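You operate a simulated robot arm through the tools that you are given. There is no shell and no other tool. Be economical: measure what you need, move in short steps, check, and stop when the job is done.

You are at the controls of a simulated robot arm. One attempt, no reset.

## Task
Wire-brush the rust off the short stud and grease its thread.
Fine: both brushes back in the stand, lid back on the grease tin, the other stud left as it is.

The check looks at the end state, three seconds after you hand in, the way a careful person would. Anything else that was tipped, shoved, dropped, spilled or broken makes it a failure. Lids that push on must go on centred and level and be pressed home; caps that screw on are set level and turned clockwise until they are tight.

## Robot
A 7-joint arm with a two-finger parallel gripper, fixed in place. Base frame: the origin is at the foot of the arm, x ahead of it, y to its left, z up; the work surface is at about z = 80. Lengths are in cm, angles in degrees, forces in N, time in s.
With the tool pointing down near the work surface it reaches from about 30 to 70 cm from the base axis. Its first joint turns from -66.0 to 66.0 degrees. Payload 1.57 kg.
Tool frame: the origin (TCP) lies between the finger pads and is the grasp point; the fingertips stand 3 cm ahead of it; z points along the fingers, y is the line along which they close. Largest opening 11 cm; finger width 2.4, thickness 1.2; the body of the gripper, 4.8 by 11.2 cm, starts 7.8 cm behind the TCP.
Orientation is that of the tool frame in the base frame, as [roll, pitch, yaw] about the fixed x, y, z axes, in that order (R = Rz(yaw) Ry(pitch) Rx(roll)). With the fingers straight down and closing along the base's y, the tool's x points along the base's -x, its y along +y and its z along -z.

## Interface
- The arm moves only by the tool arm_command. Its argument "moves" is a list of rows, each a list of 7 numbers: the turn, a rotation vector about the base's x, y, z in units of 120 degrees (1.0 is 120 degrees), then the shift along the base's x, y, z in units of 400 mm (1.0 is 400 mm), then the opening, from 0 (shut) to 1 (fully open). In form: [[ax, ay, az, x, y, z, fingers], ...]. A call has 1 to 8 rows; each row is the pose to reach, as a shift and turn from the pose commanded when the call began. A call with a number of a shift or a turn outside -1 to 1 is refused whole. Rows are played at 5 a second. More than 5 cm and 8.6 degrees between two rows, or a gripper value outside its range, and nothing of the call is played. A pose out of reach is approached as far as the arm can. The call stops where the force on the tool passes 40 N (or 10 N more than at its start, if that is more) or the arm is blocked; 0.2 s more then pass. Each finger travels about 10.8 cm/s and halts on what it meets, pressing with about 37 N; the grip force reading is that of the motor and also rises with nothing between the fingers. The clock runs only during rows and for 0.2 s after the last one: add rows that repeat a pose to give the fingers time. The reply holds the time, the measured pose of the TCP, the force on the tool along the base axes, the opening and the grip force, in the units named above and with some noise.
- Cameras (640 x 400 px; columns grow to the right, rows downward): "scene" is fixed at [15.5, -38.35, 140.83]; the picture's right is [0.86, -0.51, 0.00], its down [-0.28, -0.47, -0.83] and it looks along [0.43, 0.72, -0.55] (base axes); focal length 301 px, centre (320, 200). "wrist" rides on the gripper at [7, 1.6, -14.1] in the tool frame; the picture's right is [-0.23, 0.97, 0.00], its down [-0.86, -0.20, -0.48] and it looks along [-0.47, -0.11, 0.88] (tool axes); focal length 222 px, centre (320, 200).
- capture(camera): a new picture of that camera. It takes no simulated time.
- measure_at(camera, pixels): for up to 12 pixels [column, row] of the newest picture of that camera ("zoom" is the newest enlarged one), the place [x, y, z] in the base frame of the surface seen there, good to about 0.2 cm. It takes no simulated time.
- enlarge(camera, box): a new picture of the part [left, top, right, bottom] of that camera's present view, enlarged. It takes no simulated time.
- job_done(): hands the job in; it is judged then, once.

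Work in short steps. Measure before you move; look again where a grasp or a placing could have gone wrong, and mend it. You have 80 turns and 54 pictures in all, those below and enlarged ones among them. Open the gripper and draw the arm clear of the work before you hand the job in, unless the task says otherwise; then end with one line.

The tools are called after "Request:" as a command line: name --pt "numbers of a row" for each row, then --argument value for the rest, lists and objects as JSON in quotes. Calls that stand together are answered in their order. arm_command: Moves the arm, as the interface text tells. Its arguments: {"type":"object","properties":{"moves":{"type":"array"}},"required":["moves"]} The other tools are called the same way: capture (camera) takes a picture; measure_at (camera, pixels) gives the place of the surface under pixels of a picture; enlarge (camera, box) takes an enlarged picture of a part of a camera's view; job_done () hands the job in.

At the start:

```text
time_s: 0.0
position: [37.33, -6.86, 117.0]
ee_rot: [179.9, 0.0, -180.0]
wrist_force: [0.7, 0.4, -0.7]
opening: 11.0
grasp_force: 0.0
```

scene: 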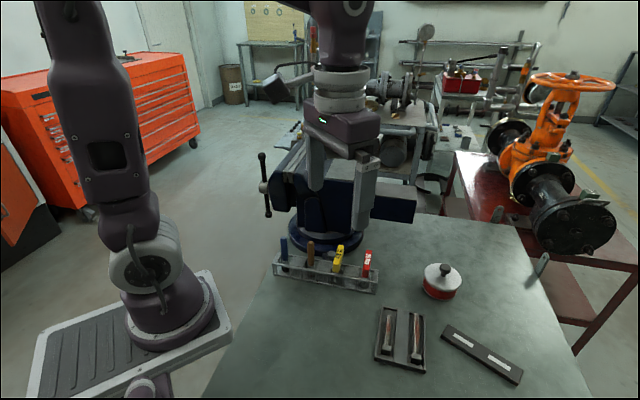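
wrist: 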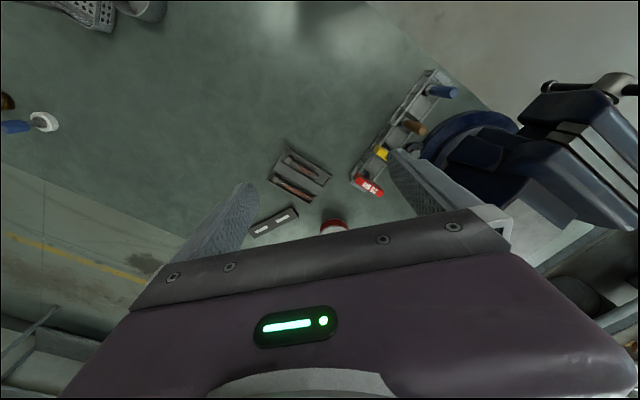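

The scene shows the stand with four tools (row ~260), the grease tin (440,280), the stud tray (400,340) and another dark block (482,352). I enlarge these areas.

Request:
enlarge --camera "scene" --box '[260, 225, 390, 306]'

Request:
enlarge --camera "scene" --box '[360, 250, 540, 390]'

```text
4.92 times, centred on (325, 266) of scene
```

zoom: 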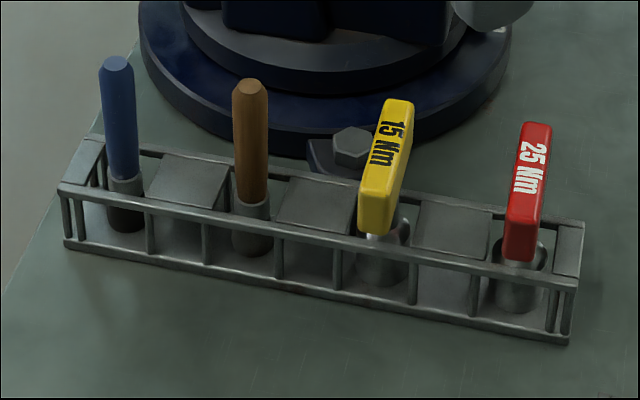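

```text
2.86 times, centred on (450, 320) of scene
```

zoom: 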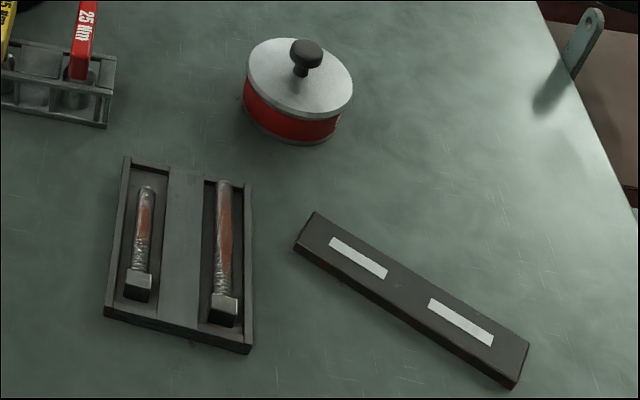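

The short stud is the left one in the tray (zoom 145,240). I measure the key points in this zoom, then take a closer look at the tray.

Request:
measure_at --camera "zoom" --pixels '[[147, 192], [144, 230], [140, 262], [139, 282], [224, 190], [225, 305], [306, 50], [300, 80], [120, 165], [110, 310], [250, 345], [185, 240]]'

Request:
enlarge --camera "scene" --box '[370, 300, 440, 380]'

```text
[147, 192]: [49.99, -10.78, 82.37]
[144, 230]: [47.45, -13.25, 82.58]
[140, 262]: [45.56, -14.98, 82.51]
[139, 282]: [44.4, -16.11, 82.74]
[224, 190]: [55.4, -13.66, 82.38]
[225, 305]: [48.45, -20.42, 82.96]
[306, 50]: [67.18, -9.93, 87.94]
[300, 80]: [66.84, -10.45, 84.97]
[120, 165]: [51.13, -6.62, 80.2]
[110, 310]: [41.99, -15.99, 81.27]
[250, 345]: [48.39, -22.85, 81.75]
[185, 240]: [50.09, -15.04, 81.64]
```

```text
5.00 times, centred on (405, 340) of scene
```

zoom: 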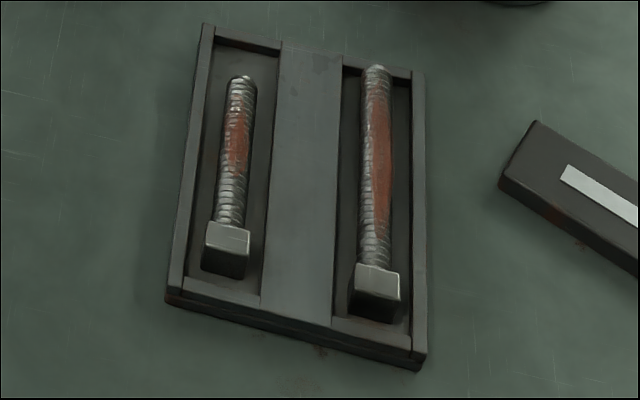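

Thread runs the whole shank with rust in its middle. Now I re-enlarge the stand to measure the handles.

Request:
enlarge --camera "scene" --box '[260, 225, 390, 306]'

Request:
measure_at --camera "zoom" --pixels '[[116, 63], [120, 130], [124, 178], [126, 186], [250, 87], [252, 150], [252, 200], [254, 235], [190, 175], [75, 195], [560, 315], [400, 105]]'

```text
4.92 times, centred on (325, 266) of scene
```

zoom: 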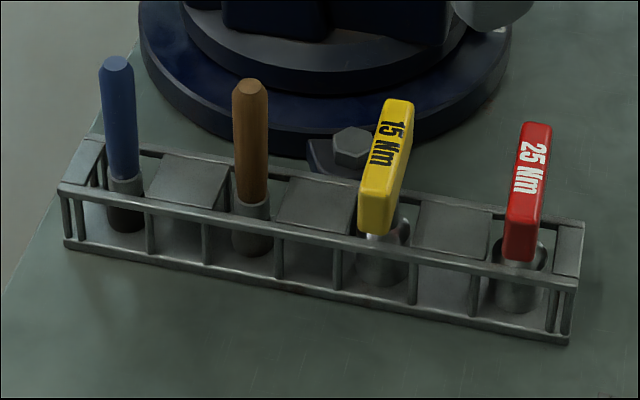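

```text
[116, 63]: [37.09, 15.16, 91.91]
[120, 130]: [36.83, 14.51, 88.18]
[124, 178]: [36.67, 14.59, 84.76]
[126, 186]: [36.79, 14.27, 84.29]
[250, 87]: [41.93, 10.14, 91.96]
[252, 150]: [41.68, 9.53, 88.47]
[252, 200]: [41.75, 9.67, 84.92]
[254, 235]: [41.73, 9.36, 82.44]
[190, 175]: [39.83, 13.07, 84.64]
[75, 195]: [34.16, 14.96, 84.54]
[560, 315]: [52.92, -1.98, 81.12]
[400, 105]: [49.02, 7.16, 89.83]
```

Both handles stand vertically (blue ≈(36.9,15.0), brown ≈(41.9,10.1), tops z 92). I zoom on the brush heads and check where the vise stands.

Request:
enlarge --camera "scene" --box '[270, 255, 330, 290]'

Request:
measure_at --camera "scene" --pixels '[[296, 175], [305, 200], [320, 215], [345, 195], [400, 210], [263, 160], [268, 205], [298, 240], [330, 250], [290, 160], [425, 277], [456, 290]]'

Request:
enlarge --camera "scene" --box '[410, 250, 480, 310]'

Request:
measure_at --camera "zoom" --pixels '[[315, 120], [310, 200], [120, 195], [470, 230], [280, 290], [330, 90], [280, 420], [300, 350], [290, 390]]'

```text
10.67 times, centred on (300, 272) of scene
```

zoom: 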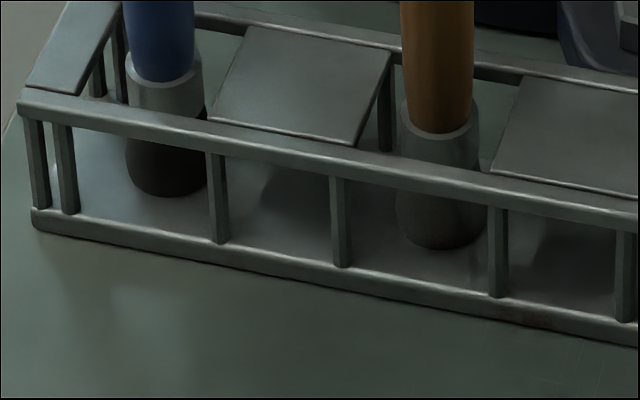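

```text
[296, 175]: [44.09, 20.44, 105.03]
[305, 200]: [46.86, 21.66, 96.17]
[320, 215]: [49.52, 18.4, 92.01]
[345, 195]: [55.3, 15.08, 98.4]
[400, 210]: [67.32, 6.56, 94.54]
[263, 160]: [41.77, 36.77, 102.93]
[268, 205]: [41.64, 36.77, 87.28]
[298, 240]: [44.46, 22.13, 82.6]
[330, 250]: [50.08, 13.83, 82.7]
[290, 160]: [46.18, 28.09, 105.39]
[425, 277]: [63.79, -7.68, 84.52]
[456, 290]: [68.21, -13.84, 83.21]
```

```text
6.67 times, centred on (445, 280) of scene
```

zoom: 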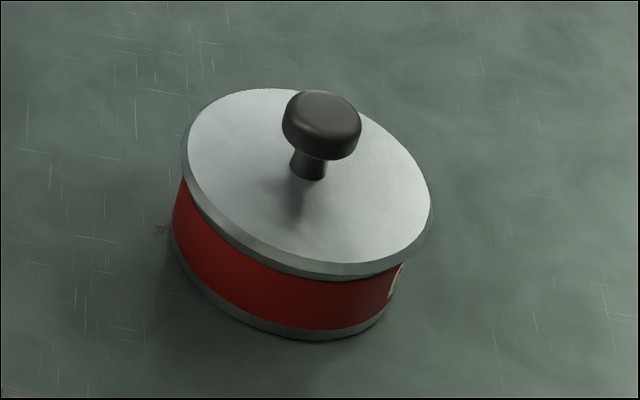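

```text
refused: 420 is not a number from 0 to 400
```

The blue-handled brush has dark bristles, the brown-handled one grey (steel-looking) bristles; I will confirm when lifted. I measure the lid now.

Request:
measure_at --camera "zoom" --pixels '[[325, 103], [325, 122], [345, 140], [310, 172], [195, 160], [425, 215], [330, 258], [240, 95], [250, 200], [290, 150], [355, 125]]'

Request:
measure_at --camera "scene" --pixels '[[455, 330], [515, 383], [480, 353], [470, 310]]'

```text
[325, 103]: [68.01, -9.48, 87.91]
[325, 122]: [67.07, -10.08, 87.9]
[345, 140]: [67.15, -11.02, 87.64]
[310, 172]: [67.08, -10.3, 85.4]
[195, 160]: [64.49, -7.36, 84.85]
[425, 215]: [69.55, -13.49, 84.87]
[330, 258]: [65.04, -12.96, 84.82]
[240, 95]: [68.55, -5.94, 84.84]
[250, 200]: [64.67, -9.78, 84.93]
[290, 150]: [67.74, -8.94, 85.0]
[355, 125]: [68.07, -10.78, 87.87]
```

```text
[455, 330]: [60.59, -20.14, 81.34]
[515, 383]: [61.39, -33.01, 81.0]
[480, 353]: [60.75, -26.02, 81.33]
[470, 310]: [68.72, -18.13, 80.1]
```

I go above the brown brush at (41.85, 10.0), at z 105, fingers half open.

Request:
arm_command --pt "0 0 0 0.0226 0.0843 -0.06 0.5" --pt "0 0 0 0.0452 0.1686 -0.12 0.5" --pt "0 0 0 0.0678 0.2529 -0.18 0.5" --pt "0 0 0 0.0904 0.3372 -0.24 0.5" --pt "0 0 0 0.113 0.4215 -0.3 0.5" --pt "0 0 0 0.113 0.4215 -0.3 0.5"

Request:
capture --camera "wrist"

```text
time_s: 1.4
position: [41.84, 10.23, 104.84]
ee_rot: [179.9, 0.0, 179.9]
wrist_force: [-0.2, -0.1, -0.8]
opening: 5.51
grasp_force: 0.0
```

```text
45 pictures are left
```

wrist: 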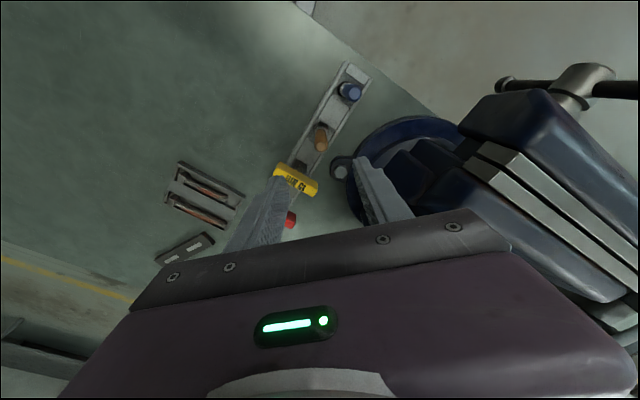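

The brown handle top appears at (322,137); I verify its place.

Request:
measure_at --camera "wrist" --pixels '[[322, 133], [317, 146], [350, 89], [325, 137]]'

```text
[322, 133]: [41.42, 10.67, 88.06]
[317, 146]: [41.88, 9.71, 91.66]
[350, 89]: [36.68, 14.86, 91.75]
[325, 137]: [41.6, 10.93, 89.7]
```

Brown is centred near (41.9, 10.1). Descend 16 cm to z≈89 and close.

Request:
arm_command --pt "0 0 0 0 0 -0.1 0.5" --pt "0 0 0 0 0 -0.2 0.5" --pt "0 0 0 0 0 -0.3 0.5" --pt "0 0 0 0 0 -0.36 0.5" --pt "0 0 0 0 0 -0.4 0.5" --pt "0 0 0 0 0 -0.4 0.0" --pt "0 0 0 0 0 -0.4 0.0" --pt "0 0 0 0 0 -0.4 0.0"

```text
time_s: 3.2
position: [42.0, 10.09, 88.96]
ee_rot: [-180.0, 0.1, 180.0]
wrist_force: [-0.5, -1.4, 1.0]
opening: 1.64
grasp_force: 32.1
```

Gripped (opening 1.64). Lift 12 cm straight up and look.

Request:
arm_command --pt "0 0 0 0 0 0.05 0.0" --pt "0 0 0 0 0 0.12 0.0" --pt "0 0 0 0 0 0.2 0.0" --pt "0 0 0 0 0 0.3 0.0" --pt "0 0 0 0 0 0.3 0.0"

Request:
enlarge --camera "scene" --box '[260, 160, 390, 290]'

```text
time_s: 4.4
position: [41.86, 10.03, 100.96]
ee_rot: [-179.9, 0.1, 179.9]
wrist_force: [-0.4, 0.9, -1.2]
opening: 1.64
grasp_force: 31.8
```

```text
3.08 times, centred on (325, 225) of scene
```

zoom: 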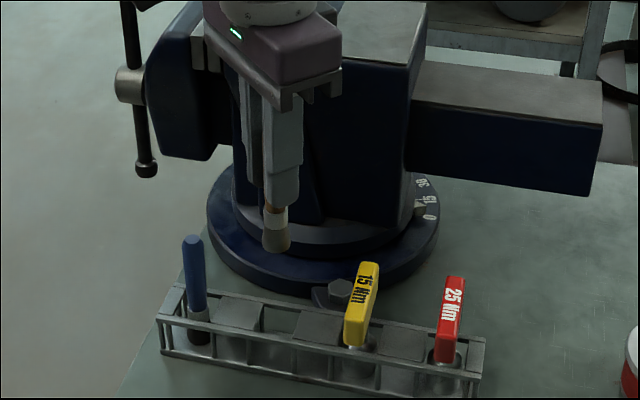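

The brush is out; I zoom on its bristles.

Request:
enlarge --camera "scene" --box '[296, 215, 336, 245]'

Request:
measure_at --camera "zoom" --pixels '[[320, 340], [330, 250], [320, 370], [320, 180], [290, 350], [370, 350]]'

```text
13.33 times, centred on (316, 230) of scene
```

zoom: 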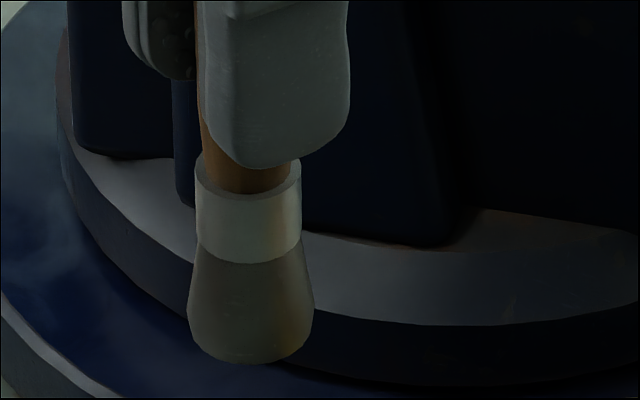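

```text
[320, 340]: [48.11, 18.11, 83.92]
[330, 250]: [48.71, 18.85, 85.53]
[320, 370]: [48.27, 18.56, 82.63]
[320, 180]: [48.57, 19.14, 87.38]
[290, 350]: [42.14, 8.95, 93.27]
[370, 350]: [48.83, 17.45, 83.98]
```

The bristle tip is about 7.8 cm below the TCP; colour is ambiguous in the shade. I bring it over the tray side, in the light, and look again.

Request:
arm_command --pt "0 0 0 0.0 0.0 0.05 0" --pt "0 0 0 0.028 -0.116 0.05 0" --pt "0 0 0 0.056 -0.232 0.05 0" --pt "0 0 0 0.084 -0.348 0.05 0" --pt "0 0 0 0.112 -0.464 0.05 0" --pt "0 0 0 0.14 -0.58 0.05 0" --pt "0 0 0 0.14 -0.58 0.05 0"

Request:
enlarge --camera "scene" --box '[360, 240, 440, 290]'

```text
time_s: 6.0
position: [47.42, -13.12, 103.02]
ee_rot: [-179.9, 0.1, -180.0]
wrist_force: [-0.7, -1.0, -1.1]
opening: 1.65
grasp_force: 31.6
```

```text
8.00 times, centred on (400, 265) of scene
```

zoom: 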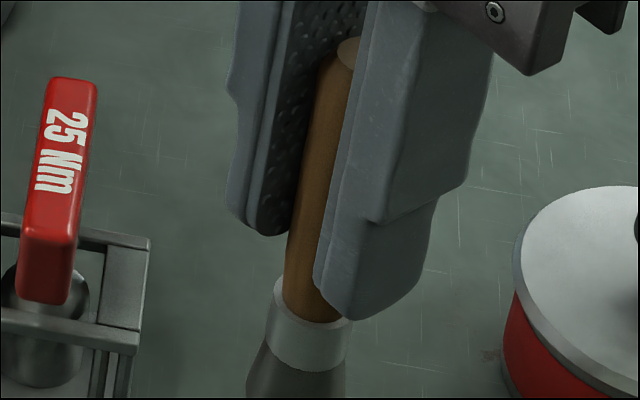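

I look lower at the bristles.

Request:
enlarge --camera "scene" --box '[382, 272, 412, 302]'

Request:
enlarge --camera "wrist" --box '[270, 120, 370, 220]'

```text
13.33 times, centred on (397, 287) of scene
```

zoom: 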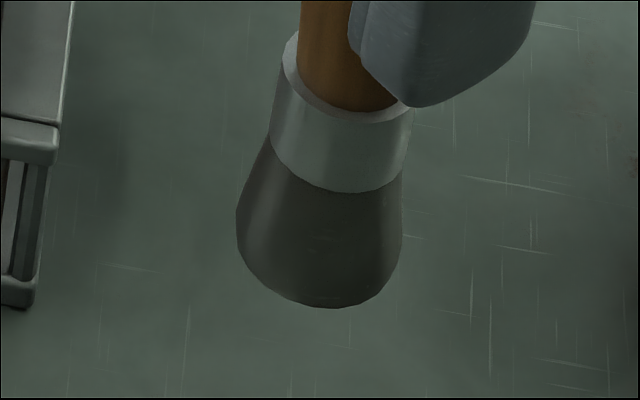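

```text
4.00 times, centred on (320, 170) of wrist
```

zoom: 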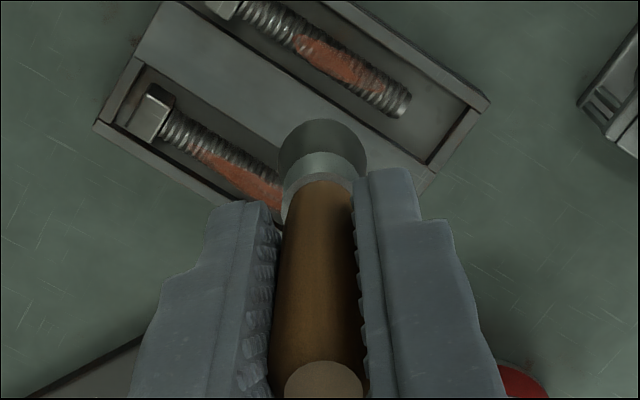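

Grey metallic bristles: brown is the wire brush. I measure the short stud from this wrist zoom (stud from (235,5) to (405,105)).

Request:
measure_at --camera "zoom" --pixels '[[255, 16], [300, 40], [325, 58], [350, 75], [375, 90], [398, 102], [435, 150], [480, 100], [225, 5], [345, 52], [330, 70]]'

Request:
capture --camera "wrist"

```text
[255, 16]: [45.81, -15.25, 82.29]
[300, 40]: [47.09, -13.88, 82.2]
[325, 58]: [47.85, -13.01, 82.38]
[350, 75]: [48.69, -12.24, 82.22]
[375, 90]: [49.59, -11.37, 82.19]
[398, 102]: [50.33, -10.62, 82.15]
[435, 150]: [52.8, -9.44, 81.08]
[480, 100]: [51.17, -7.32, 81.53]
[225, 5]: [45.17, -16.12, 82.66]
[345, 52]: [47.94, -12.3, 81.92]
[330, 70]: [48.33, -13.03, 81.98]
```

```text
39 pictures are left
```

wrist: 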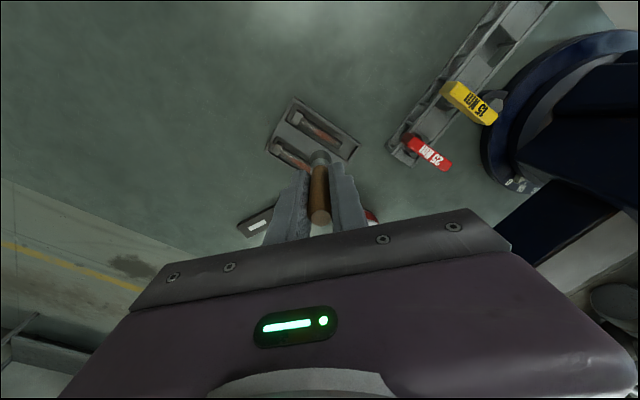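

Stud axis runs along (0.70, 0.72) with rust from about (47.0,-13.8) to (49.5,-11.3), top z≈82.4. I go over the rust's middle and descend to leave the bristle tip about 0.5 cm above.

Request:
arm_command --pt "0 0 0 0.0208 0.0175 -0.1 0" --pt "0 0 0 0.0208 0.0175 -0.2 0" --pt "0 0 0 0.0208 0.0175 -0.27 0" --pt "0 0 0 0.0208 0.0175 -0.3 0" --pt "0 0 0 0.0208 0.0175 -0.3 0"

Request:
enlarge --camera "scene" --box '[370, 290, 440, 370]'

```text
time_s: 7.2
position: [48.33, -12.32, 91.01]
ee_rot: [180.0, 0.0, -179.9]
wrist_force: [-0.8, 0.0, -0.5]
opening: 1.64
grasp_force: 31.7
```

```text
5.00 times, centred on (405, 330) of scene
```

zoom: 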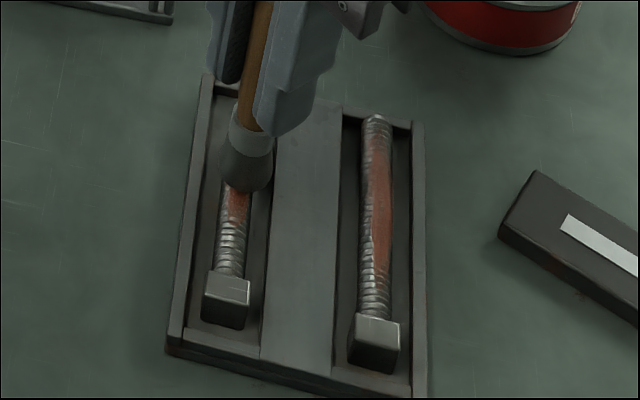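

The bristle (246,185) is a touch right of the stud axis (238). I shift slightly by (-0.15, +0.12) and lower to z≈90.4, reading the force.

Request:
arm_command --pt "0 0 0 -0.004 0.003 -0.005 0" --pt "0 0 0 -0.004 0.003 -0.01 0" --pt "0 0 0 -0.004 0.003 -0.015 0" --pt "0 0 0 -0.004 0.003 -0.015 0"

```text
time_s: 8.2
position: [48.13, -12.15, 90.49]
ee_rot: [-180.0, 0.0, 179.9]
wrist_force: [0.4, 0.1, -0.5]
opening: 1.68
grasp_force: 31.7
```

No contact yet. Lower another 0.3 cm.

Request:
arm_command --pt "0 0 0 0 0 -0.004 0" --pt "0 0 0 0 0 -0.008 0" --pt "0 0 0 0 0 -0.008 0"

Request:
enlarge --camera "scene" --box '[370, 290, 440, 370]'

```text
time_s: 9.0
position: [48.2, -12.29, 90.22]
ee_rot: [-179.9, 0.1, -179.9]
wrist_force: [4.0, 1.0, 26.5]
opening: 1.67
grasp_force: 31.4
```

```text
5.00 times, centred on (405, 330) of scene
```

zoom: 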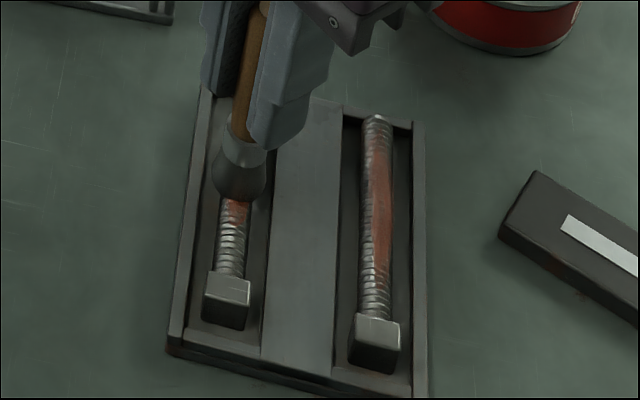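

Contact at z≈90.3 with 26 N. I ease up 0.12 cm and make one gentle stroke pair along the stud, then look.

Request:
arm_command --pt "0 0 0 0 0 0.003 0" --pt "0 0 0 0.015 0.0155 0.003 0" --pt "0 0 0 0.03 0.031 0.003 0" --pt "0 0 0 0.015 0.0155 0.003 0" --pt "0 0 0 0 0 0.003 0" --pt "0 0 0 -0.015 -0.0155 0.003 0" --pt "0 0 0 -0.03 -0.031 0.003 0" --pt "0 0 0 0 0 0.003 0"

Request:
enlarge --camera "scene" --box '[370, 290, 440, 370]'

```text
time_s: 10.8
position: [48.09, -12.29, 90.32]
ee_rot: [180.0, 0.1, -180.0]
wrist_force: [-0.4, -1.2, 0.7]
opening: 1.68
grasp_force: 32.2
```

```text
5.00 times, centred on (405, 330) of scene
```

zoom: 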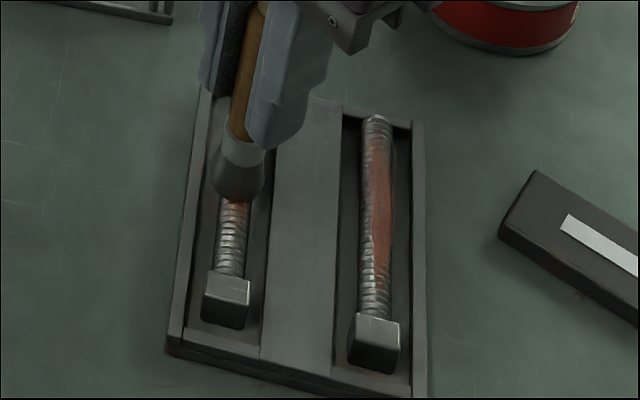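

No force at this height. Lower 0.08 cm and stroke again over the full rust length.

Request:
arm_command --pt "0 0 0 0 0 -0.002 0" --pt "0 0 0 0.018 0.0185 -0.002 0" --pt "0 0 0 0.036 0.037 -0.002 0" --pt "0 0 0 0.018 0.0185 -0.002 0" --pt "0 0 0 0 0 -0.002 0" --pt "0 0 0 -0.018 -0.0185 -0.002 0" --pt "0 0 0 -0.036 -0.037 -0.002 0" --pt "0 0 0 -0.018 -0.0185 -0.002 0"

Request:
arm_command --pt "0 0 0 0.018 0.0185 0 0" --pt "0 0 0 0.036 0.037 0 0" --pt "0 0 0 0.054 0.0555 0 0" --pt "0 0 0 0.036 0.037 0 0" --pt "0 0 0 0.018 0.0185 0 0" --pt "0 0 0 0 0 0 0" --pt "0 0 0 -0.018 -0.0185 0 0" --pt "0 0 0 -0.018 -0.0185 0 0"

Request:
enlarge --camera "scene" --box '[370, 290, 440, 370]'

```text
time_s: 12.6
position: [47.19, -13.12, 90.23]
ee_rot: [180.0, 0.0, 180.0]
wrist_force: [-3.7, -3.1, 13.9]
opening: 1.65
grasp_force: 32.1
```

```text
time_s: 14.4
position: [46.66, -13.75, 90.28]
ee_rot: [180.0, 0.1, 180.0]
wrist_force: [3.1, 1.5, 11.4]
opening: 1.64
grasp_force: 31.1
```

```text
5.00 times, centred on (405, 330) of scene
```

zoom: 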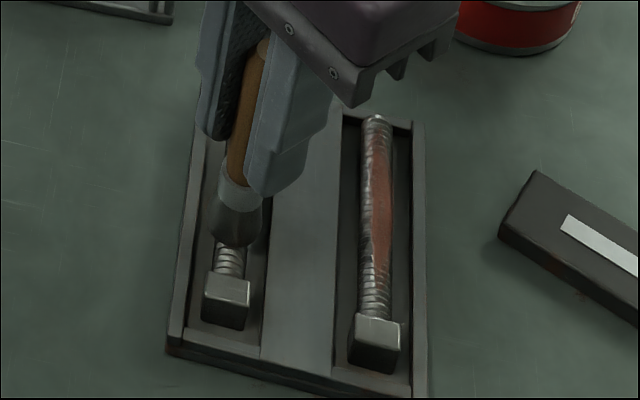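

Contact 11–14 N, tray steady. I raise the brush and step aside to inspect the stud.

Request:
arm_command --pt "0 0 0 0 0 0.1 0" --pt "0 0 0 -0.04 0.06 0.18 0" --pt "0 0 0 -0.06 0.14 0.22 0" --pt "0 0 0 -0.06 0.2 0.22 0" --pt "0 0 0 -0.06 0.2 0.22 0"

Request:
enlarge --camera "scene" --box '[370, 300, 440, 380]'

Request:
enlarge --camera "wrist" --box '[220, 80, 340, 200]'

```text
time_s: 15.6
position: [44.33, -5.82, 98.92]
ee_rot: [179.9, 0.0, -179.9]
wrist_force: [0.8, 0.3, -1.2]
opening: 1.67
grasp_force: 31.7
```

```text
5.00 times, centred on (405, 340) of scene
```

zoom: 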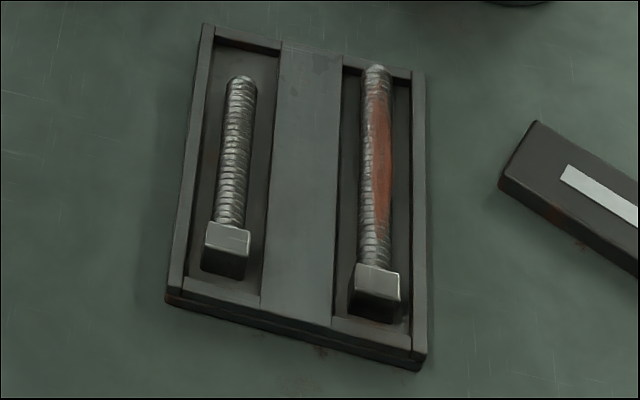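

```text
3.33 times, centred on (280, 140) of wrist
```

zoom: 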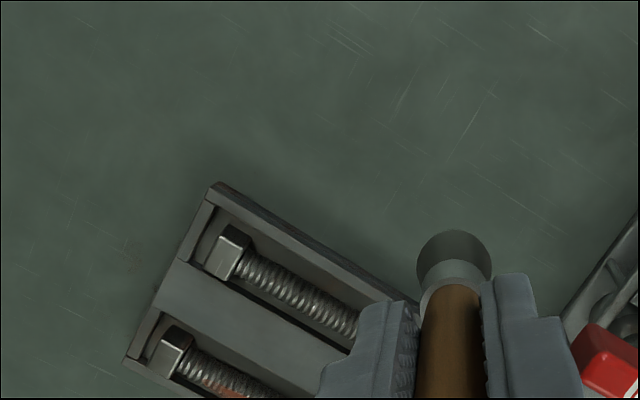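

The short stud is clean and in place; the long one untouched. I return the wire brush above its socket at (41.85, 10.0).

Request:
arm_command --pt "0 0 0 0 0 0.065 0" --pt "0 0 0 -0.0152 0.0991 0.065 0" --pt "0 0 0 -0.0304 0.1982 0.065 0" --pt "0 0 0 -0.0456 0.2974 0.065 0" --pt "0 0 0 -0.0608 0.3965 0.065 0" --pt "0 0 0 -0.0608 0.3965 0.065 0" --pt "0 0 0 -0.0608 0.3965 0.065 0"

Request:
enlarge --camera "scene" --box '[270, 210, 370, 290]'

```text
time_s: 17.2
position: [41.82, 10.13, 101.57]
ee_rot: [-179.9, 0.0, -180.0]
wrist_force: [0.4, 0.5, 0.0]
opening: 1.66
grasp_force: 31.7
```

```text
5.00 times, centred on (320, 250) of scene
```

zoom: 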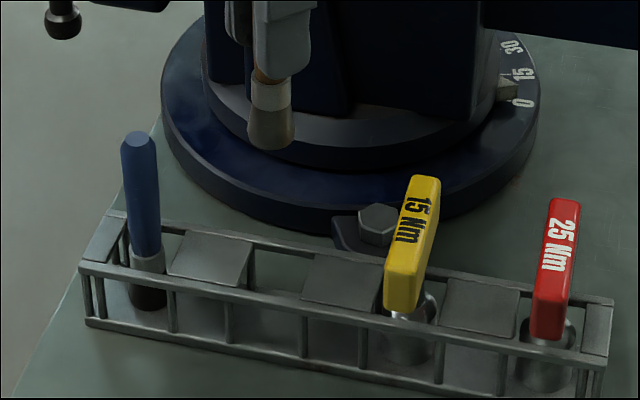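

The brush hangs straight above its gap (275,270). Lower it 12.4 cm.

Request:
arm_command --pt "0 0 0 0 0 -0.08 0" --pt "0 0 0 0 0 -0.16 0" --pt "0 0 0 0 0 -0.23 0" --pt "0 0 0 0 0 -0.28 0" --pt "0 0 0 0 0 -0.305 0" --pt "0 0 0 0 0 -0.311 0" --pt "0 0 0 0 0 -0.311 0"

```text
time_s: 18.8
position: [41.85, 10.11, 89.02]
ee_rot: [-180.0, -0.1, 180.0]
wrist_force: [0.3, 0.9, 0.1]
opening: 1.65
grasp_force: 31.7
```

Not touching bottom firmly yet; I lower a further 0.1 cm, then open and withdraw upward.

Request:
arm_command --pt "0 0 0 0 0 -0.0025 0" --pt "0 0 0 0 0 -0.0025 0.3" --pt "0 0 0 0 0 -0.0025 0.4" --pt "0 0 0 0 0 -0.0025 0.4" --pt "0 0 0 0 0 0.1 0.4" --pt "0 0 0 0 0 0.2 0.4" --pt "0 0 0 0 0 0.3 0.4"

Request:
enlarge --camera "scene" --box '[270, 210, 370, 290]'

```text
time_s: 20.4
position: [42.09, 9.98, 101.14]
ee_rot: [-179.8, 0.1, 180.0]
wrist_force: [-0.6, 0.1, 0.4]
opening: 4.43
grasp_force: 0.0
```

```text
5.00 times, centred on (320, 250) of scene
```

zoom: 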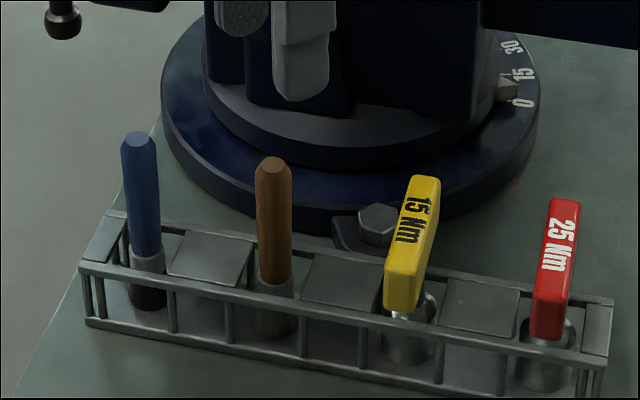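

Wire brush is back. Now over the tin lid: go to about (66, -10, 104) and look with the wrist camera.

Request:
arm_command --pt "0 0 0 0 0 0.075 0.4" --pt "0 0 0 0.0863 -0.0714 0.075 0.4" --pt "0 0 0 0.1725 -0.143 0.075 0.4" --pt "0 0 0 0.2588 -0.214 0.075 0.4" --pt "0 0 0 0.345 -0.286 0.075 0.4" --pt "0 0 0 0.4313 -0.357 0.075 0.4" --pt "0 0 0 0.5175 -0.4286 0.075 0.4" --pt "0 0 0 0.6038 -0.5 0.075 0.4"

Request:
enlarge --camera "wrist" --box '[240, 90, 400, 190]'

```text
time_s: 22.2
position: [66.0, -10.09, 103.79]
ee_rot: [-180.0, -0.2, -180.0]
wrist_force: [-0.7, 0.3, -0.6]
opening: 4.4
grasp_force: 0.1
```

```text
4.00 times, centred on (320, 140) of wrist
```

zoom: 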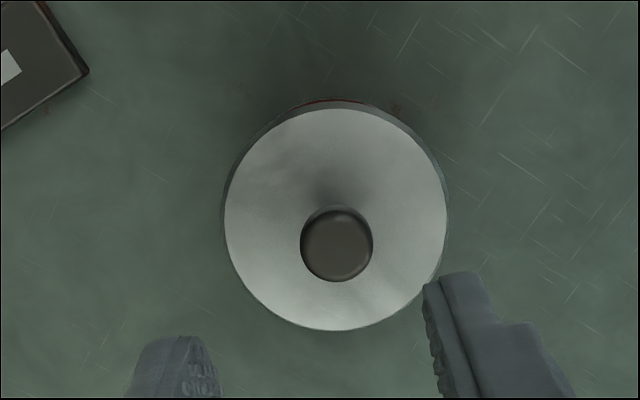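

I measure the knob and lid rim in this view.

Request:
measure_at --camera "zoom" --pixels '[[337, 245], [307, 243], [368, 243], [338, 216], [338, 275], [229, 215], [443, 212], [336, 114], [340, 325]]'

```text
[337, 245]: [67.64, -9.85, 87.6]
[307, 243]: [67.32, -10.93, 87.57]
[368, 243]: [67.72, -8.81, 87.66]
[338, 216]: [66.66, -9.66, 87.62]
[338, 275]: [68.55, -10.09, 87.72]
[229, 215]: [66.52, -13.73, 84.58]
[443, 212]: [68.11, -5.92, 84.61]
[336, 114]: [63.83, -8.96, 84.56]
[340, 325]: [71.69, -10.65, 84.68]
```

Knob centre ≈(67.5,-9.87), diameter 2.1, top 87.7; lid diameter 8. Descend to z 88.5 and grip the knob.

Request:
arm_command --pt "0 0 0 0.0375 0.0028 -0.11 0.4" --pt "0 0 0 0.0375 0.0028 -0.22 0.4" --pt "0 0 0 0.0375 0.0028 -0.31 0.4" --pt "0 0 0 0.0375 0.0028 -0.36 0.4" --pt "0 0 0 0.0375 0.0028 -0.3895 0.4" --pt "0 0 0 0.0375 0.0028 -0.3895 0.0" --pt "0 0 0 0.0375 0.0028 -0.3895 0.0" --pt "0 0 0 0.0375 0.0028 -0.3895 0.0"

Request:
enlarge --camera "scene" --box '[400, 230, 480, 310]'

```text
time_s: 24.0
position: [67.5, -9.89, 88.49]
ee_rot: [-180.0, 0.0, 180.0]
wrist_force: [0.0, 0.0, 0.2]
opening: 2.4
grasp_force: 36.1
```

```text
5.00 times, centred on (440, 270) of scene
```

zoom: 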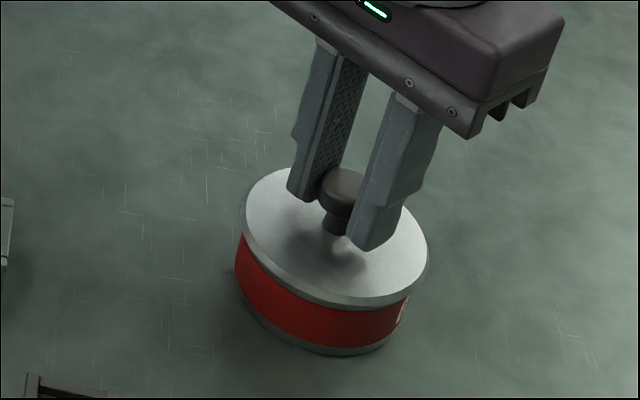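

Knob gripped (2.4 cm). I pull up in small steps, 1.5 cm first.

Request:
arm_command --pt "0 0 0 0 0 0.005 0" --pt "0 0 0 0 0 0.01 0" --pt "0 0 0 0 0 0.02 0" --pt "0 0 0 0 0 0.0375 0" --pt "0 0 0 0 0 0.0375 0"

Request:
enlarge --camera "scene" --box '[400, 230, 480, 310]'

```text
time_s: 25.2
position: [67.48, -9.81, 90.01]
ee_rot: [-179.9, 0.1, 180.0]
wrist_force: [-0.1, 0.5, 0.0]
opening: 2.39
grasp_force: 35.7
```

```text
5.00 times, centred on (440, 270) of scene
```

zoom: 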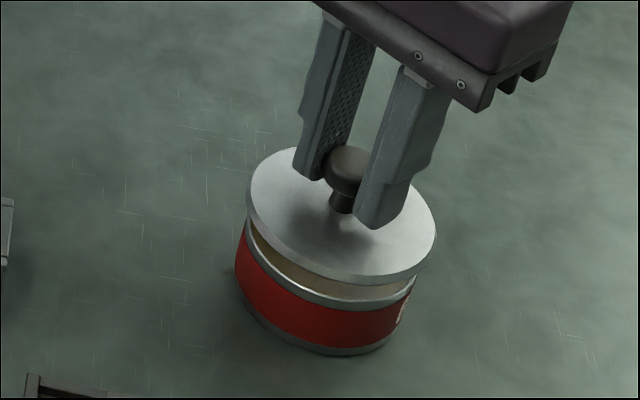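

The lid came off, tin stayed. I carry the lid to the free spot near (60,-3), after checking it's clear.

Request:
arm_command --pt "0 0 0 0 0 0.1 0" --pt "0 0 0 -0.0625 0.0575 0.1 0" --pt "0 0 0 -0.125 0.115 0.1 0" --pt "0 0 0 -0.1875 0.1725 0.1 0" --pt "0 0 0 -0.1875 0.1725 0.05 0" --pt "0 0 0 -0.1875 0.1725 0.05 0"

Request:
capture --camera "scene"

Request:
measure_at --camera "scene" --pixels '[[405, 300], [385, 290], [440, 265], [410, 270], [380, 270], [432, 275], [455, 285]]'

```text
time_s: 26.6
position: [59.96, -2.83, 91.95]
ee_rot: [180.0, 0.0, -180.0]
wrist_force: [-0.8, -0.3, -0.7]
opening: 2.39
grasp_force: 35.8
```

```text
27 pictures are left
```

scene: 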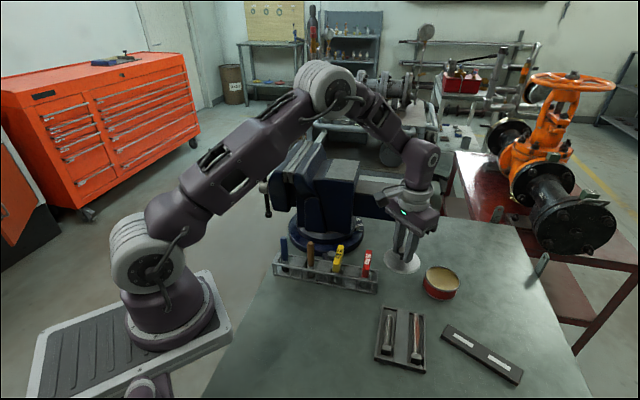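

```text
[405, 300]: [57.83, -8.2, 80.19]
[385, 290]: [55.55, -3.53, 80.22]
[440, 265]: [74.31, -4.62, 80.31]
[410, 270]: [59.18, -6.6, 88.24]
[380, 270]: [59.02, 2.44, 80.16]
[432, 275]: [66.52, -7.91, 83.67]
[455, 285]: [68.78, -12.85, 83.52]
```

Table is clear below the lid. Descend to z 85.2.

Request:
arm_command --pt "0 0 0 0 0 -0.08 0" --pt "0 0 0 0 0 -0.13 0" --pt "0 0 0 0 0 -0.16 0" --pt "0 0 0 0 0 -0.17 0" --pt "0 0 0 0 0 -0.17 0"

Request:
enlarge --camera "scene" --box '[370, 240, 440, 300]'

```text
time_s: 27.8
position: [59.95, -2.91, 85.11]
ee_rot: [-179.9, 0.0, 180.0]
wrist_force: [0.4, -1.3, -0.7]
opening: 2.39
grasp_force: 35.7
```

```text
6.67 times, centred on (405, 270) of scene
```

zoom: 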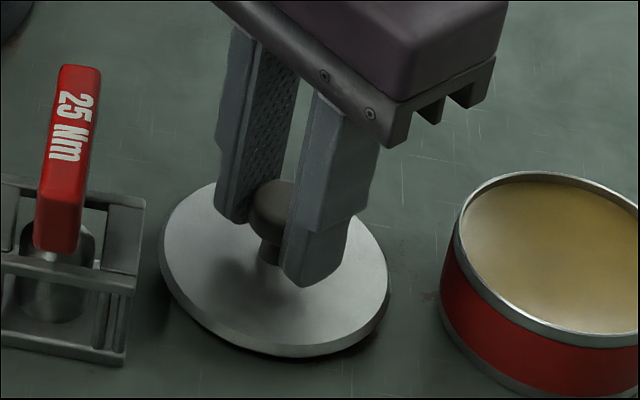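

Still a small gap. Lower 0.4 cm and read the force.

Request:
arm_command --pt "0 0 0 0 0 -0.005 0" --pt "0 0 0 0 0 -0.01 0" --pt "0 0 0 0 0 -0.01 0"

```text
time_s: 28.6
position: [59.95, -2.89, 84.84]
ee_rot: [180.0, -0.1, -180.0]
wrist_force: [0.3, 0.5, -0.6]
opening: 2.42
grasp_force: 35.9
```

Request:
arm_command --pt "0 0 0 0 0 -0.004 0" --pt "0 0 0 0 0 -0.008 0" --pt "0 0 0 0 0 -0.008 0"

```text
time_s: 29.4
position: [60.0, -2.94, 84.55]
ee_rot: [-180.0, 0.0, 180.0]
wrist_force: [0.3, -0.3, 3.3]
opening: 2.39
grasp_force: 36.3
```

Contact (3.3 N) at z 84.5. Release and rise.

Request:
arm_command --pt "0 0 0 0 0 0 0.2" --pt "0 0 0 0 0 0 0.4" --pt "0 0 0 0 0 0 0.4" --pt "0 0 0 0 0 0.1 0.4" --pt "0 0 0 0 0 0.2 0.4" --pt "0 0 0 0 0 0.3 0.4" --pt "0 0 0 0 0 0.4 0.4"

Request:
capture --camera "scene"

Request:
measure_at --camera "scene" --pixels '[[440, 280], [442, 285], [436, 275], [450, 280], [425, 279], [459, 279], [442, 267], [440, 290], [401, 252]]'

```text
time_s: 31.0
position: [60.02, -2.93, 100.63]
ee_rot: [180.0, -0.1, -179.9]
wrist_force: [0.0, 0.0, -0.1]
opening: 4.42
grasp_force: 0.0
```

```text
25 pictures are left
```

scene: 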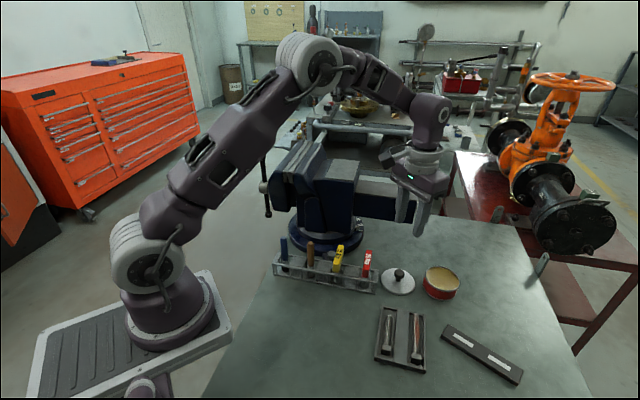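

```text
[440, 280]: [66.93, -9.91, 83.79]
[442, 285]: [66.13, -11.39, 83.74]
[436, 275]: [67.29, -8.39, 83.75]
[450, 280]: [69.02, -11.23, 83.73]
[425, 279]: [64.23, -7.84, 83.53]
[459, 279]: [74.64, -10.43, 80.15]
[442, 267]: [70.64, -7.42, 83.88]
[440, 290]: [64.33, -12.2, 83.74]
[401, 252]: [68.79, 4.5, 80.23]
```

Lid is flat on the table, grease surface z≈83.75. Now to the blue brush at (37.0, 15.05).

Request:
arm_command --pt "0 0 0 0 0 0.115 0.4" --pt "0 0 0 -0.0821 0.0644 0.115 0.4" --pt "0 0 0 -0.1643 0.1289 0.115 0.4" --pt "0 0 0 -0.2464 0.1933 0.115 0.4" --pt "0 0 0 -0.3286 0.2577 0.115 0.4" --pt "0 0 0 -0.4107 0.3221 0.115 0.4" --pt "0 0 0 -0.4929 0.3866 0.115 0.4" --pt "0 0 0 -0.575 0.451 0.115 0.4"

Request:
enlarge --camera "wrist" --box '[240, 90, 400, 190]'

Request:
measure_at --camera "zoom" --pixels '[[320, 200], [320, 215], [325, 185], [310, 210], [330, 210]]'

```text
time_s: 32.8
position: [36.99, 15.08, 105.16]
ee_rot: [-179.9, 0.0, -180.0]
wrist_force: [0.2, 0.3, 0.1]
opening: 4.4
grasp_force: 0.0
```

```text
4.00 times, centred on (320, 140) of wrist
```

zoom: 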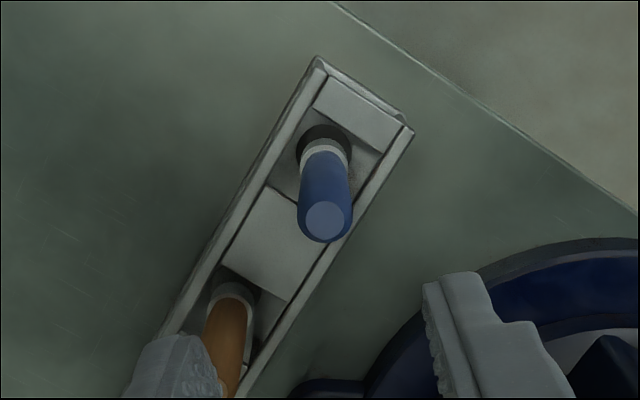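

```text
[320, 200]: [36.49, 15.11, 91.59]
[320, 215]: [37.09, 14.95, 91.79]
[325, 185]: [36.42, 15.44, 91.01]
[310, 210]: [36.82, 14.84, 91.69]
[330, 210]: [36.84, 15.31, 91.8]
```

Blue handle centred at ≈(37.0,15.05). Descend 16 cm and grip.

Request:
arm_command --pt "0 0 0 0 0 -0.1 0.4" --pt "0 0 0 0 0 -0.2 0.4" --pt "0 0 0 0 0 -0.3 0.4" --pt "0 0 0 0 0 -0.36 0.4" --pt "0 0 0 0 0 -0.4 0.4" --pt "0 0 0 0 0 -0.4 0.0" --pt "0 0 0 0 0 -0.4 0.0" --pt "0 0 0 0 0 -0.4 0.0"

Request:
arm_command --pt "0 0 0 0 0 0.05 0.0" --pt "0 0 0 0 0 0.12 0.0" --pt "0 0 0 0 0 0.22 0.0" --pt "0 0 0 0 0 0.32 0.0" --pt "0 0 0 0 0 0.4 0.0" --pt "0 0 0 0 0 0.4 0.0"

Request:
enlarge --camera "scene" --box '[260, 190, 340, 280]'

```text
time_s: 34.6
position: [36.96, 15.15, 89.09]
ee_rot: [-180.0, 0.1, -180.0]
wrist_force: [-0.2, 0.9, 0.2]
opening: 1.66
grasp_force: 31.4
```

```text
time_s: 36.0
position: [36.95, 15.1, 105.12]
ee_rot: [180.0, 0.0, -180.0]
wrist_force: [-0.2, 0.2, -0.5]
opening: 1.68
grasp_force: 31.9
```

```text
4.44 times, centred on (300, 235) of scene
```

zoom: 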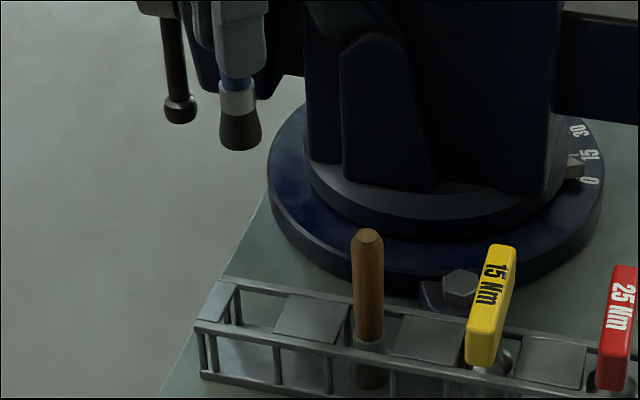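

Dark soft bristles: the grease brush. I carry it over the tin at about (67.2,-9.8).

Request:
arm_command --pt "0 0 0 0.0944 -0.0776 0 0" --pt "0 0 0 0.1888 -0.1553 0 0" --pt "0 0 0 0.2831 -0.2329 0 0" --pt "0 0 0 0.3775 -0.3105 0 0" --pt "0 0 0 0.4719 -0.3881 0 0" --pt "0 0 0 0.5663 -0.4658 0 0" --pt "0 0 0 0.6606 -0.5434 0 0" --pt "0 0 0 0.755 -0.621 0 0"

Request:
arm_command --pt "0 0 0 0 0 -0.1 0" --pt "0 0 0 0 0 -0.2 0" --pt "0 0 0 0 0 -0.28 0" --pt "0 0 0 0 0 -0.31 0" --pt "0 0 0 0 0 -0.31 0"

Request:
enlarge --camera "scene" --box '[410, 240, 480, 310]'

```text
time_s: 37.8
position: [66.24, -8.97, 104.94]
ee_rot: [-180.0, -0.2, 179.9]
wrist_force: [-1.1, -0.1, 0.2]
opening: 1.64
grasp_force: 32.4
out of reach, approached as far as the arm can: row 8
```

```text
time_s: 39.0
position: [66.16, -9.09, 92.64]
ee_rot: [180.0, 0.0, -180.0]
wrist_force: [-0.2, -0.5, 0.4]
opening: 1.67
grasp_force: 31.7
```

```text
5.71 times, centred on (445, 275) of scene
```

zoom: 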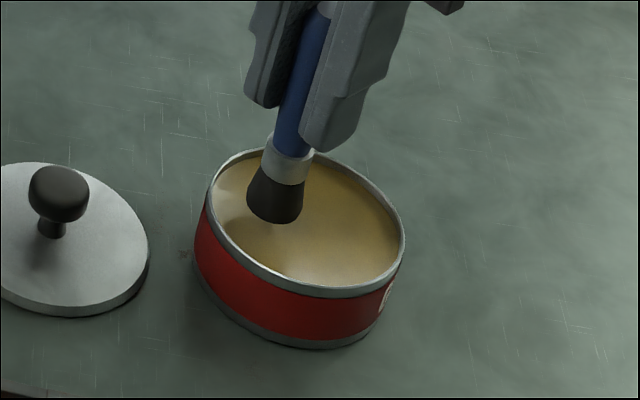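

Tip is over the grease, slightly off-centre. I shift toward the centre and lower about 1.2 cm.

Request:
arm_command --pt "0 0 0 0.02 -0.016 0 0" --pt "0 0 0 0.02 -0.016 -0.015 0" --pt "0 0 0 0.02 -0.016 -0.03 0" --pt "0 0 0 0.02 -0.016 -0.03 0"

Request:
enlarge --camera "scene" --box '[410, 240, 480, 310]'

```text
time_s: 40.0
position: [67.12, -9.71, 91.71]
ee_rot: [-179.9, 0.4, -180.0]
wrist_force: [0.0, 1.2, 25.2]
opening: 1.69
grasp_force: 32.0
```

```text
5.71 times, centred on (445, 275) of scene
```

zoom: 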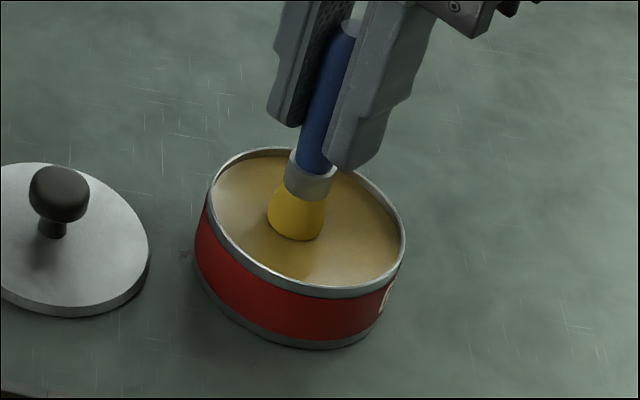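

The brush is loaded (yellow) . I lift 6 cm and carry it toward the stud at (48.1,-12.35).

Request:
arm_command --pt "0 0 0 0 0 0.05 0" --pt "0 0 0 0 0 0.15 0" --pt "0 0 0 -0.118 -0.0168 0.15 0" --pt "0 0 0 -0.236 -0.0335 0.15 0" --pt "0 0 0 -0.354 -0.0503 0.15 0" --pt "0 0 0 -0.4725 -0.067 0.15 0" --pt "0 0 0 -0.4725 -0.067 0.15 0"

Request:
enlarge --camera "scene" --box '[360, 270, 440, 370]'

```text
time_s: 41.6
position: [48.16, -12.39, 97.59]
ee_rot: [180.0, -0.1, -180.0]
wrist_force: [0.6, 0.0, -0.7]
opening: 1.64
grasp_force: 32.0
```

```text
4.00 times, centred on (400, 320) of scene
```

zoom: 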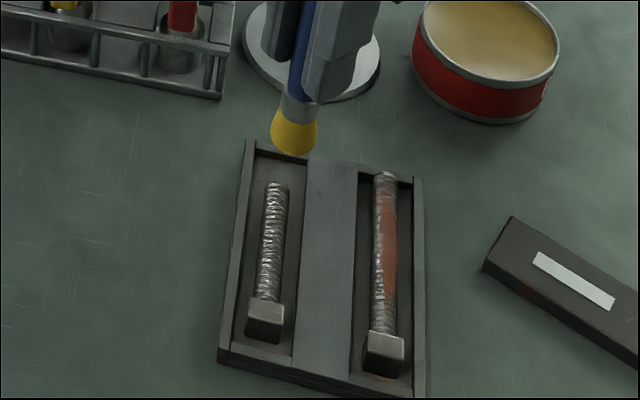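

Descend to just above the thread (z≈90.5).

Request:
arm_command --pt "0 0 0 0 0 -0.09 0" --pt "0 0 0 0 0 -0.15 0" --pt "0 0 0 0 0 -0.177 0" --pt "0 0 0 0 0 -0.177 0"

Request:
arm_command --pt "0 0 0 0 0 -0.003 0" --pt "0 0 0 0 0 -0.005 0" --pt "0 0 0 0 0 -0.005 0"

```text
time_s: 42.6
position: [48.06, -12.35, 90.4]
ee_rot: [180.0, 0.1, -180.0]
wrist_force: [0.5, 0.0, -0.9]
opening: 1.64
grasp_force: 31.8
```

```text
time_s: 43.4
position: [48.07, -12.31, 90.36]
ee_rot: [180.0, 0.0, 180.0]
wrist_force: [-0.5, 0.0, 19.3]
opening: 1.66
grasp_force: 31.5
```

Contact 19 N. Ease 0.04 cm and stroke along the whole thread.

Request:
arm_command --pt "0 0 0 0.014 0.0144 0.001 0" --pt "0 0 0 0.028 0.0287 0.001 0" --pt "0 0 0 0.042 0.043 0.001 0" --pt "0 0 0 0.021 0.0215 0.001 0" --pt "0 0 0 0 0 0.001 0" --pt "0 0 0 -0.016 -0.0165 0.001 0" --pt "0 0 0 -0.032 -0.033 0.001 0" --pt "0 0 0 -0.046 -0.0473 0.001 0"

Request:
arm_command --pt "0 0 0 0.02 0.0206 0 0" --pt "0 0 0 0.04 0.0412 0 0" --pt "0 0 0 0.06 0.0618 0 0" --pt "0 0 0 0.088 0.0903 0 0" --pt "0 0 0 0.06 0.0618 0 0" --pt "0 0 0 0.03 0.031 0 0" --pt "0 0 0 0 0 0 0" --pt "0 0 0 0 0 0 0"

Request:
arm_command --pt "0 0 0 0 0 0.1 0" --pt "0 0 0 -0.03 0.06 0.2 0" --pt "0 0 0 -0.05 0.14 0.27 0" --pt "0 0 0 -0.05 0.22 0.27 0" --pt "0 0 0 -0.05 0.22 0.27 0"

Request:
enlarge --camera "scene" --box '[370, 300, 440, 380]'

```text
time_s: 45.2
position: [46.37, -14.12, 90.23]
ee_rot: [180.0, 0.1, 180.0]
wrist_force: [6.2, 5.3, 22.6]
opening: 1.66
grasp_force: 31.4
```

```text
time_s: 47.0
position: [46.26, -14.17, 90.26]
ee_rot: [180.0, 0.1, -179.9]
wrist_force: [2.1, 0.1, 6.5]
opening: 1.65
grasp_force: 31.8
```

```text
time_s: 48.2
position: [44.42, -5.25, 100.97]
ee_rot: [-179.9, -0.1, -179.9]
wrist_force: [0.1, -1.0, -0.8]
opening: 1.66
grasp_force: 31.2
```

```text
5.00 times, centred on (405, 340) of scene
```

zoom: 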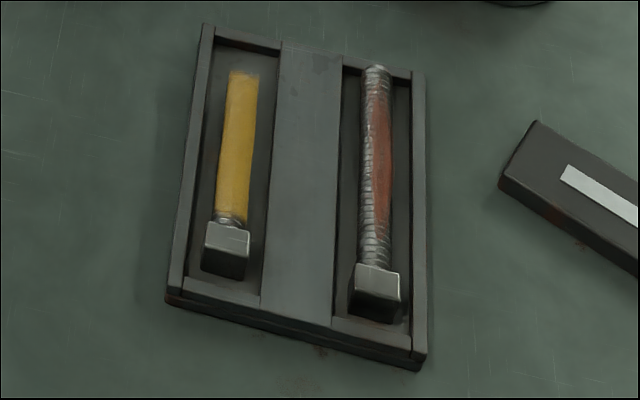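

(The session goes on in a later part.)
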